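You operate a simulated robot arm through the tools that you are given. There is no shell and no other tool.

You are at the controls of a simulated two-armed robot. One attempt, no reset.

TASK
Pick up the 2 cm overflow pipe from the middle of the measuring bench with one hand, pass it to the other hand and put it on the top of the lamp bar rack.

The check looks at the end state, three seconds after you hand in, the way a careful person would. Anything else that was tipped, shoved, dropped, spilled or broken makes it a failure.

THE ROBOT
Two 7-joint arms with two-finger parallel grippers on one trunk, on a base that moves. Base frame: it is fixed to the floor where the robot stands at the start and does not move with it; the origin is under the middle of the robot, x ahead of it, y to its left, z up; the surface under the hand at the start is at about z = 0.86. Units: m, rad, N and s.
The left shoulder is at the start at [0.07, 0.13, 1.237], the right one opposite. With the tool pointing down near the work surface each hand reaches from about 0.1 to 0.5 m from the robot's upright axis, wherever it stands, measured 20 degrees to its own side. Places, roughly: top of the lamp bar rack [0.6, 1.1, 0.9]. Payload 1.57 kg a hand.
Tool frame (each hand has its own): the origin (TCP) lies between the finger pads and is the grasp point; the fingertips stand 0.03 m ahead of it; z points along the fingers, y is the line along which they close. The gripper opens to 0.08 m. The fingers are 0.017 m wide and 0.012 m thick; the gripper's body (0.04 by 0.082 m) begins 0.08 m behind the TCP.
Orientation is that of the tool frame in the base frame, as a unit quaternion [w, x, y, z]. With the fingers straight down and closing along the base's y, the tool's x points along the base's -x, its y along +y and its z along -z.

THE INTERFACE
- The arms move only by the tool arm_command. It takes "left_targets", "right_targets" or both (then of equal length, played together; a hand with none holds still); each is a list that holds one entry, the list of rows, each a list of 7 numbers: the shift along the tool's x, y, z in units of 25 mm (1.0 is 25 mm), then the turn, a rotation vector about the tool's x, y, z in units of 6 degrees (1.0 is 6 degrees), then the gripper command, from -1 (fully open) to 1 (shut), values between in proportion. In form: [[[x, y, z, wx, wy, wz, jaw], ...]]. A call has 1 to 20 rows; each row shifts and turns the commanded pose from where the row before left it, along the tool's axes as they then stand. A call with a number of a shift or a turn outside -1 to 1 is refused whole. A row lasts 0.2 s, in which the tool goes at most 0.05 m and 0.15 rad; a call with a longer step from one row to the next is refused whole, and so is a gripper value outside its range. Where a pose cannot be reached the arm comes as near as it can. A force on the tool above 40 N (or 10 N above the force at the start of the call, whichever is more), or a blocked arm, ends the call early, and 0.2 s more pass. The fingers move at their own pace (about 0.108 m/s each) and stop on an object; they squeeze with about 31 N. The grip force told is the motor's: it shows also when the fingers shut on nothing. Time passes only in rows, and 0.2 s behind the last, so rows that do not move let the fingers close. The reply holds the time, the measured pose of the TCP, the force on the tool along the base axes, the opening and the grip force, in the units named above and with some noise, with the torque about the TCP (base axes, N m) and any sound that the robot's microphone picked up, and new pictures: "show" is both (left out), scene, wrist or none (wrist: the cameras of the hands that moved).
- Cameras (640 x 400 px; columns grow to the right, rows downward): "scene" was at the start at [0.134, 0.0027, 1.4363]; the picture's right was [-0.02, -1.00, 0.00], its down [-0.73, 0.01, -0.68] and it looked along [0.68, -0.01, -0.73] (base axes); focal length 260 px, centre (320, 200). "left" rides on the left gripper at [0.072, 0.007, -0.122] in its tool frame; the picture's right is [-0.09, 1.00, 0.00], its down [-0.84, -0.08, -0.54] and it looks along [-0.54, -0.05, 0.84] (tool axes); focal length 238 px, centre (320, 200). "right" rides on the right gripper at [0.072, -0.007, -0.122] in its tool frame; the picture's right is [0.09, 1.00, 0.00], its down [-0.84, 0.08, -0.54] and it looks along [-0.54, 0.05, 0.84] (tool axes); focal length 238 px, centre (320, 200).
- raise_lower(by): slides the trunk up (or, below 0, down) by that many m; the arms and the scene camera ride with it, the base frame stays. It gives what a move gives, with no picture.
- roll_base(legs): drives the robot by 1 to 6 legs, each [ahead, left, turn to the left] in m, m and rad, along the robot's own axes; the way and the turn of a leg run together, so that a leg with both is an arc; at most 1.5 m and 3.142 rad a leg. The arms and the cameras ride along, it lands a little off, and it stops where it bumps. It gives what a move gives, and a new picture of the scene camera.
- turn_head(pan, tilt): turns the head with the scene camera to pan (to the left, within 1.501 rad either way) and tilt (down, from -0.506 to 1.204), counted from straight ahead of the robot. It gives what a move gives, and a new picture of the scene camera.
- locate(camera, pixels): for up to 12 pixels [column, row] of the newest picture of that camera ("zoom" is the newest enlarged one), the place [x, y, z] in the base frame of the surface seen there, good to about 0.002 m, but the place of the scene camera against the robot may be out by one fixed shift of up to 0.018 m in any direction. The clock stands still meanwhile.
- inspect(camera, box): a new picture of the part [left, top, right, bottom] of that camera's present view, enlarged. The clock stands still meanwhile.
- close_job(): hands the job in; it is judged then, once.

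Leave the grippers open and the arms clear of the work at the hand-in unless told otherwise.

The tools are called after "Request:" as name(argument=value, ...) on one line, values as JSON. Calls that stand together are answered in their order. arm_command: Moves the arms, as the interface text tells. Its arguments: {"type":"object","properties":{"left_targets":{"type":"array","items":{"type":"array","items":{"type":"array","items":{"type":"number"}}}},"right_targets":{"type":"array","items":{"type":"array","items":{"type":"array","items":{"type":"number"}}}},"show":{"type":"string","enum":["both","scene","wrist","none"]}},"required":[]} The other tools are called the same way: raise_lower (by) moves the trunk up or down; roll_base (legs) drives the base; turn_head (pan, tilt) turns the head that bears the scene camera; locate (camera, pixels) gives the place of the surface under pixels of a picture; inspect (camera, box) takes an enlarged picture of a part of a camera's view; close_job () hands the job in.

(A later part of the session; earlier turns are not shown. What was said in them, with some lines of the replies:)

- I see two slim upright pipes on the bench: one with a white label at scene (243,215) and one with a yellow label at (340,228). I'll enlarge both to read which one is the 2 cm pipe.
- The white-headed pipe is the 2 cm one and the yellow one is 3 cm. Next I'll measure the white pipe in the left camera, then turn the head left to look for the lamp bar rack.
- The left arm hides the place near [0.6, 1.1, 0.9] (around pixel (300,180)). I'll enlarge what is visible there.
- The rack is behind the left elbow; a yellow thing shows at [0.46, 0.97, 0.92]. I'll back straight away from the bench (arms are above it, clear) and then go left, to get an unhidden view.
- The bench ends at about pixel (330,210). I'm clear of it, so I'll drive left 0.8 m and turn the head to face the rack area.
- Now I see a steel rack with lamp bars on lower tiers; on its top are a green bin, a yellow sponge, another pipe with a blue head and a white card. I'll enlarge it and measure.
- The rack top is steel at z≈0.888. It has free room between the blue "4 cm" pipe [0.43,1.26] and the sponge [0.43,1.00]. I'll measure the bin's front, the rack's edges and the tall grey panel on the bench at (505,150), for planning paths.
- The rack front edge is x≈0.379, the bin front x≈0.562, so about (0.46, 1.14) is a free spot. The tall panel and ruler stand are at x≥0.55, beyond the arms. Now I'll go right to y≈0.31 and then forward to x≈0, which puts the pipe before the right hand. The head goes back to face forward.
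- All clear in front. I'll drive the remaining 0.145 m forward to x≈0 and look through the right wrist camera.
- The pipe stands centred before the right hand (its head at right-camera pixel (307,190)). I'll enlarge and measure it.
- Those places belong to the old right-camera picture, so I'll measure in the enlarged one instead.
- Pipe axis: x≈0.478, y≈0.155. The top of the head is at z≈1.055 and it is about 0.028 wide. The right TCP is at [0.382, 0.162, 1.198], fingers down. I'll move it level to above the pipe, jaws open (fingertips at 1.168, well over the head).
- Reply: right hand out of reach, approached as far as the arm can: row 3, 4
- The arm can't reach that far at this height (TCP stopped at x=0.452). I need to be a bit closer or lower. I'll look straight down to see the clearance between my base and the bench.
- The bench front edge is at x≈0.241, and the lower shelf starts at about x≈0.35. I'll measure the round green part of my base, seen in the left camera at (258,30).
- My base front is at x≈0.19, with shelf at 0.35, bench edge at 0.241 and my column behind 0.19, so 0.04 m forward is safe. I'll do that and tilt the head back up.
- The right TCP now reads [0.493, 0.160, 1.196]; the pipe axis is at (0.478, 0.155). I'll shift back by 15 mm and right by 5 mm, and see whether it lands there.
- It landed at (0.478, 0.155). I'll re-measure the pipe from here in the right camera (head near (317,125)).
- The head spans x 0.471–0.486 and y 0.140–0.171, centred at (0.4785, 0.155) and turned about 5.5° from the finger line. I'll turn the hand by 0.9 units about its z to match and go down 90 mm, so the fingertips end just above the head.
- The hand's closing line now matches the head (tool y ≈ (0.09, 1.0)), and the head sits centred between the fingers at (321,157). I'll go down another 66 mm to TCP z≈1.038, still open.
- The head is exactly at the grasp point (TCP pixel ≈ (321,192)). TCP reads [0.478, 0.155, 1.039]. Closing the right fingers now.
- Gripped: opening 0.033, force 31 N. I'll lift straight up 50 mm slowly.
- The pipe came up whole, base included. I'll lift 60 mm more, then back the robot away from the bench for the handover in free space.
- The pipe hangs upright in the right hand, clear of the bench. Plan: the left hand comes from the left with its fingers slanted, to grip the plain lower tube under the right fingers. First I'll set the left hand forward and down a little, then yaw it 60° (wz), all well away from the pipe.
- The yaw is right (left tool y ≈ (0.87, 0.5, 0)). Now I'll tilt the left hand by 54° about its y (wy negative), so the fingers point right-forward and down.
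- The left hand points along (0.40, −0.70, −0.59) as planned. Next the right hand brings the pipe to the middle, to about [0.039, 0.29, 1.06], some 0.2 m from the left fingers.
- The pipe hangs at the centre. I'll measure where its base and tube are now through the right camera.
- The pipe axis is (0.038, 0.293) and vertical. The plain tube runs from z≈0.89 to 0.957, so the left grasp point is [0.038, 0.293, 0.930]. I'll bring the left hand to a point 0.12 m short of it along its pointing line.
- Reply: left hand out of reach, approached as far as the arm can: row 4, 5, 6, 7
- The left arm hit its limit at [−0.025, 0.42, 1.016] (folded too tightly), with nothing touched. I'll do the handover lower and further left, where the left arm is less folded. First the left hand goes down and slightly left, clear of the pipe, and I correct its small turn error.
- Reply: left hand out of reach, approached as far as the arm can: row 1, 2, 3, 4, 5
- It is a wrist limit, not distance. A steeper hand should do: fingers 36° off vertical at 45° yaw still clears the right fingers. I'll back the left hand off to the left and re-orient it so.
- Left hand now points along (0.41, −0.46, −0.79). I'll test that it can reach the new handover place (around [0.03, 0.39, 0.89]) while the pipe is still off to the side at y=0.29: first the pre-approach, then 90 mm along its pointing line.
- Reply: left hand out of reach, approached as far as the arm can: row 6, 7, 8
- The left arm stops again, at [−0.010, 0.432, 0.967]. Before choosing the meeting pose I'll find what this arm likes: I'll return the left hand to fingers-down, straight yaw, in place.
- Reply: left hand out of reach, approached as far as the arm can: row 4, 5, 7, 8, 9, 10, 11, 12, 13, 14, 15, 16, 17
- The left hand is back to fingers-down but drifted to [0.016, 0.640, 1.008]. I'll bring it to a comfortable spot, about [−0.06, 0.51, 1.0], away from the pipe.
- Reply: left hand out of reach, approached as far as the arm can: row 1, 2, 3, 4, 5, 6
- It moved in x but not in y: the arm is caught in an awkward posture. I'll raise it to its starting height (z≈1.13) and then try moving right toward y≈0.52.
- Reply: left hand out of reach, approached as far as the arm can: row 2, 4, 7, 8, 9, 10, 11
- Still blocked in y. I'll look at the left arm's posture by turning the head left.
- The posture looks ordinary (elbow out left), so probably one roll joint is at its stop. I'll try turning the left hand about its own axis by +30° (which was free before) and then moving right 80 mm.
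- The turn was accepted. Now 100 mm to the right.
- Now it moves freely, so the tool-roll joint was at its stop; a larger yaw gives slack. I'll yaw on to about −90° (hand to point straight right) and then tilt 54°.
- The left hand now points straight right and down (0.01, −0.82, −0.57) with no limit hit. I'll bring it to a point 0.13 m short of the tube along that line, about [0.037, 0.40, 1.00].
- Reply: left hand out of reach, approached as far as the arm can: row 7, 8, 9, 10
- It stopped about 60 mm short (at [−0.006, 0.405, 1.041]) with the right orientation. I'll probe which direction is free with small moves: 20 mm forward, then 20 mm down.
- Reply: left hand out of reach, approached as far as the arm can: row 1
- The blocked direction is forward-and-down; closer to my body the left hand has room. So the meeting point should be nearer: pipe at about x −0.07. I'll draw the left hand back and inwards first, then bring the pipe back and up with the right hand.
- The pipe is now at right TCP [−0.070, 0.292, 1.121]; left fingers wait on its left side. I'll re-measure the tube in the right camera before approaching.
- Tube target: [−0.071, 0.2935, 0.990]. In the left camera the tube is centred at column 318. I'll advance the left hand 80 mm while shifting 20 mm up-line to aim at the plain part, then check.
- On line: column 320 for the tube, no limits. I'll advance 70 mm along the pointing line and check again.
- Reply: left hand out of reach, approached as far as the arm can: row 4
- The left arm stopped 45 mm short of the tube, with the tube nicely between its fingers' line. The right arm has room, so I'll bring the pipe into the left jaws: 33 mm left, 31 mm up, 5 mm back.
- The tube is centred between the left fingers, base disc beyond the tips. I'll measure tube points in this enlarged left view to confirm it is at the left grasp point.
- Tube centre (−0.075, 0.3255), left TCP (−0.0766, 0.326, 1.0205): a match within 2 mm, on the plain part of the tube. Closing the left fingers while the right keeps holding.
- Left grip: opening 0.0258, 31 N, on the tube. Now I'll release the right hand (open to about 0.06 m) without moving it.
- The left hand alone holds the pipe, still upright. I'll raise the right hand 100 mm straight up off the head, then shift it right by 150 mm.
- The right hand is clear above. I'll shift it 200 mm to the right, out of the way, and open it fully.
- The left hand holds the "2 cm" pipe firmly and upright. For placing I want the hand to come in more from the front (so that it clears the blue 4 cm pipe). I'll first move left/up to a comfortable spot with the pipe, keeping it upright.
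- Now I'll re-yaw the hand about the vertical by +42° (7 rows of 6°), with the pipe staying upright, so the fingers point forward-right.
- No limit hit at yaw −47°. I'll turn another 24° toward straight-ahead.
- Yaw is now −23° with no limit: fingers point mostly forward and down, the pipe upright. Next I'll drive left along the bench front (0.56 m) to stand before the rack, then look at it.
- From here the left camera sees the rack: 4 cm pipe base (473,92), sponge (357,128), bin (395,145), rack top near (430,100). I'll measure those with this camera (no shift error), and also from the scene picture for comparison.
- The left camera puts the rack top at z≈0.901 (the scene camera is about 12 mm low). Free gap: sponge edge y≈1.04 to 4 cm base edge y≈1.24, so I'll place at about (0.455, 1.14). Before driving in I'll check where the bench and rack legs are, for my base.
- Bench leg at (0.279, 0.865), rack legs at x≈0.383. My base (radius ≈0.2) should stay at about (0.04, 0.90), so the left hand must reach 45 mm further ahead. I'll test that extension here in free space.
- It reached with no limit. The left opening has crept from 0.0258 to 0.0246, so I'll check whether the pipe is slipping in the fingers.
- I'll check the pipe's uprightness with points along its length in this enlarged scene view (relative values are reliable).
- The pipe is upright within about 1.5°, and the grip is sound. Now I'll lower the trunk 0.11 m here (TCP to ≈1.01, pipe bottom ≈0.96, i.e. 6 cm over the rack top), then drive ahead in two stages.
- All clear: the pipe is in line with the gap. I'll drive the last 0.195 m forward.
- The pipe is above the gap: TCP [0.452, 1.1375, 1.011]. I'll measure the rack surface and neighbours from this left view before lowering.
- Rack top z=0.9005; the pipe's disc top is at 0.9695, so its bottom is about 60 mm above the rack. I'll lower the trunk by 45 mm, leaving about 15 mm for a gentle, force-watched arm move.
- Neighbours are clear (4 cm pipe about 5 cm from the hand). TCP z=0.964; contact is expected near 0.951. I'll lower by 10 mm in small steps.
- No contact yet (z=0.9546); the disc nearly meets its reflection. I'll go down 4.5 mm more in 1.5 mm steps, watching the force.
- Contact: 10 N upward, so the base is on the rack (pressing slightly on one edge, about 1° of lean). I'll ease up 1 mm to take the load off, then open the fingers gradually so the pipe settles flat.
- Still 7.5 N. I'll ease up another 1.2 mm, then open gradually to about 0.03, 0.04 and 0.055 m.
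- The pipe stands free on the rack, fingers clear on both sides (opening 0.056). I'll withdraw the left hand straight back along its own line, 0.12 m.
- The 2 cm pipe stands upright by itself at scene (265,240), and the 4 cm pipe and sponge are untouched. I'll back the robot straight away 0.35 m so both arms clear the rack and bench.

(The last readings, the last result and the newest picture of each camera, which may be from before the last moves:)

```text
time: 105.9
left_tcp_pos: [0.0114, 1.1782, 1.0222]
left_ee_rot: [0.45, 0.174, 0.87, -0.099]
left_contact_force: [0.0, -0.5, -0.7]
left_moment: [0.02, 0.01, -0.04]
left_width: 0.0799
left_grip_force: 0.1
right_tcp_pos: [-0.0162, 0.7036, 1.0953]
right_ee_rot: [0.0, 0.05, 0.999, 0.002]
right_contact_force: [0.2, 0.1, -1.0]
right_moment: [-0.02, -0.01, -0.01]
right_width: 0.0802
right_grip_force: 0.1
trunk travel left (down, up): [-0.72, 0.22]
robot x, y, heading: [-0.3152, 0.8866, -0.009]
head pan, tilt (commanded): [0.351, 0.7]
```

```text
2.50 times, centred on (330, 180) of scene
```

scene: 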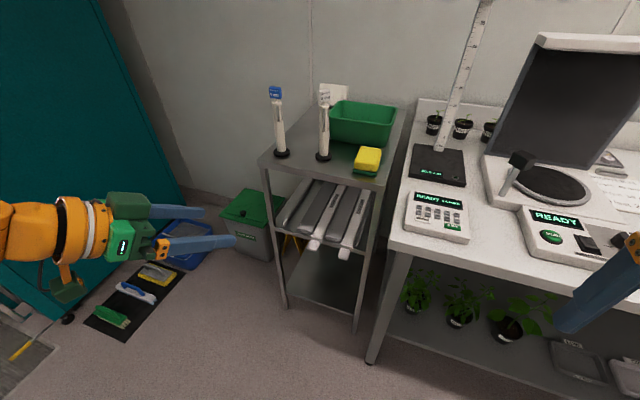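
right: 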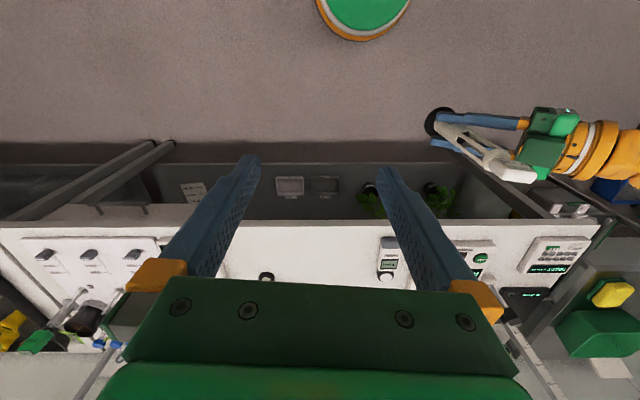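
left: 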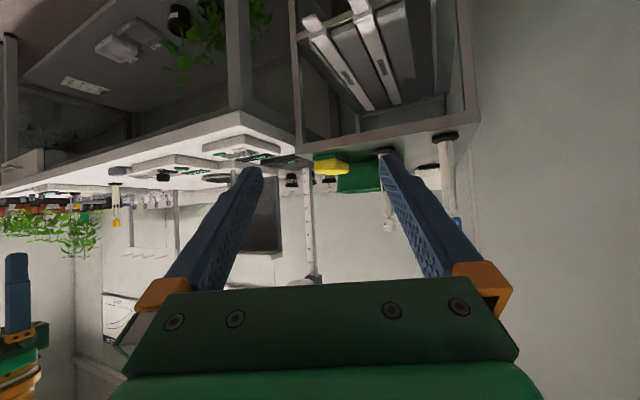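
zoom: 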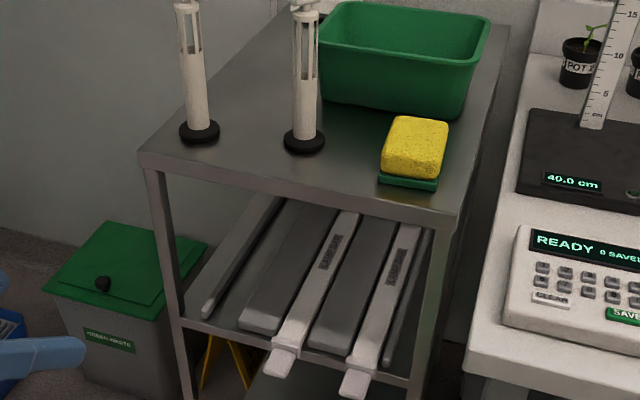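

The pipe stands flat and upright beside the 4 cm pipe on the rack top. Both grippers are open and clear. A last look at the rack heads and across the measuring bench to be sure nothing else moved.

Request:
inspect(camera="scene", box=[240, 70, 420, 190])

Request:
turn_head(pan=-0.6, tilt=0.5)

```text
3.33 times, centred on (330, 130) of scene
```

zoom: 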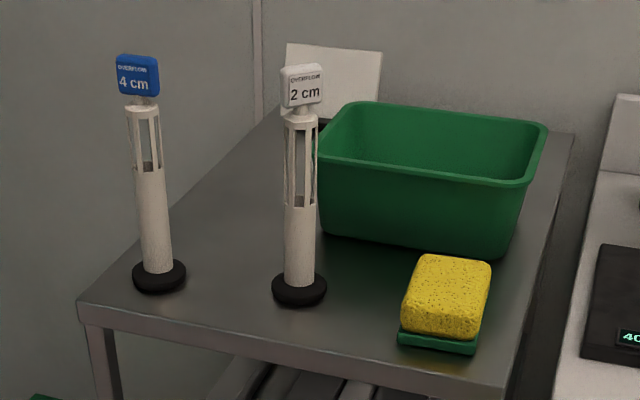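

```text
time: 107.1
left_tcp_pos: [0.0113, 1.1773, 1.023]
left_ee_rot: [0.451, 0.174, 0.87, -0.099]
left_contact_force: [0.5, -0.1, 0.1]
left_moment: [-0.01, 0.0, 0.0]
left_width: 0.08
left_grip_force: 0.1
right_tcp_pos: [-0.0172, 0.7045, 1.0945]
right_ee_rot: [0.0, 0.051, 0.999, 0.001]
right_contact_force: [0.1, 0.0, 0.6]
right_moment: [0.0, -0.02, 0.02]
right_width: 0.0801
right_grip_force: 0.1
trunk travel left (down, up): [-0.72, 0.22]
robot x, y, heading: [-0.315, 0.8867, -0.005]
head pan, tilt (commanded): [-0.6, 0.499]
```

scene: 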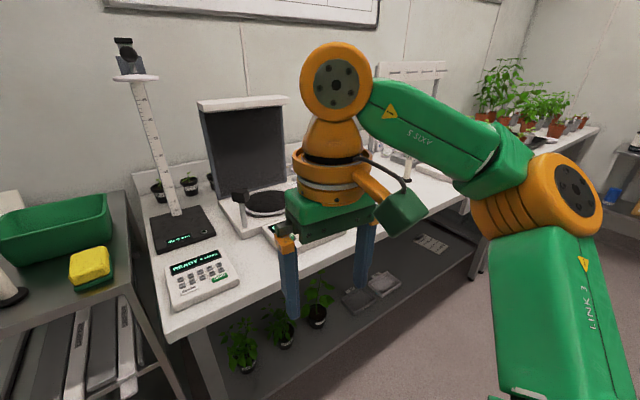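

The "2 cm" pipe stands upright on the rack top. The 4 cm pipe, sponge, bin and bench items are in place, and the yellow 3 cm pipe still stands at (408,165). Both grippers are open and clear, so I'm handing in.

Request:
close_job()

```text
The job is handed in.
```

The 2 cm overflow pipe now stands upright on top of the lamp bar rack, between the 4 cm pipe and the sponge, and I've handed the job in.

- **Pick and pass:** the right hand lifted the pipe off the measuring bench by its head. I backed clear of the bench, and the left hand took the pipe by its lower tube before the right hand let go.
- **Placement:** the left hand set it down with a light touch. It stayed standing when I opened the fingers and drew back.
- **Everything else:** I saw nothing tipped, moved or spilled. The 3 cm and 4 cm pipes, sponge and bin were still in place in the last pictures, though the right arm hid part of the bench.
- **At hand-in:** both grippers were open and both arms were clear of the rack and bench.
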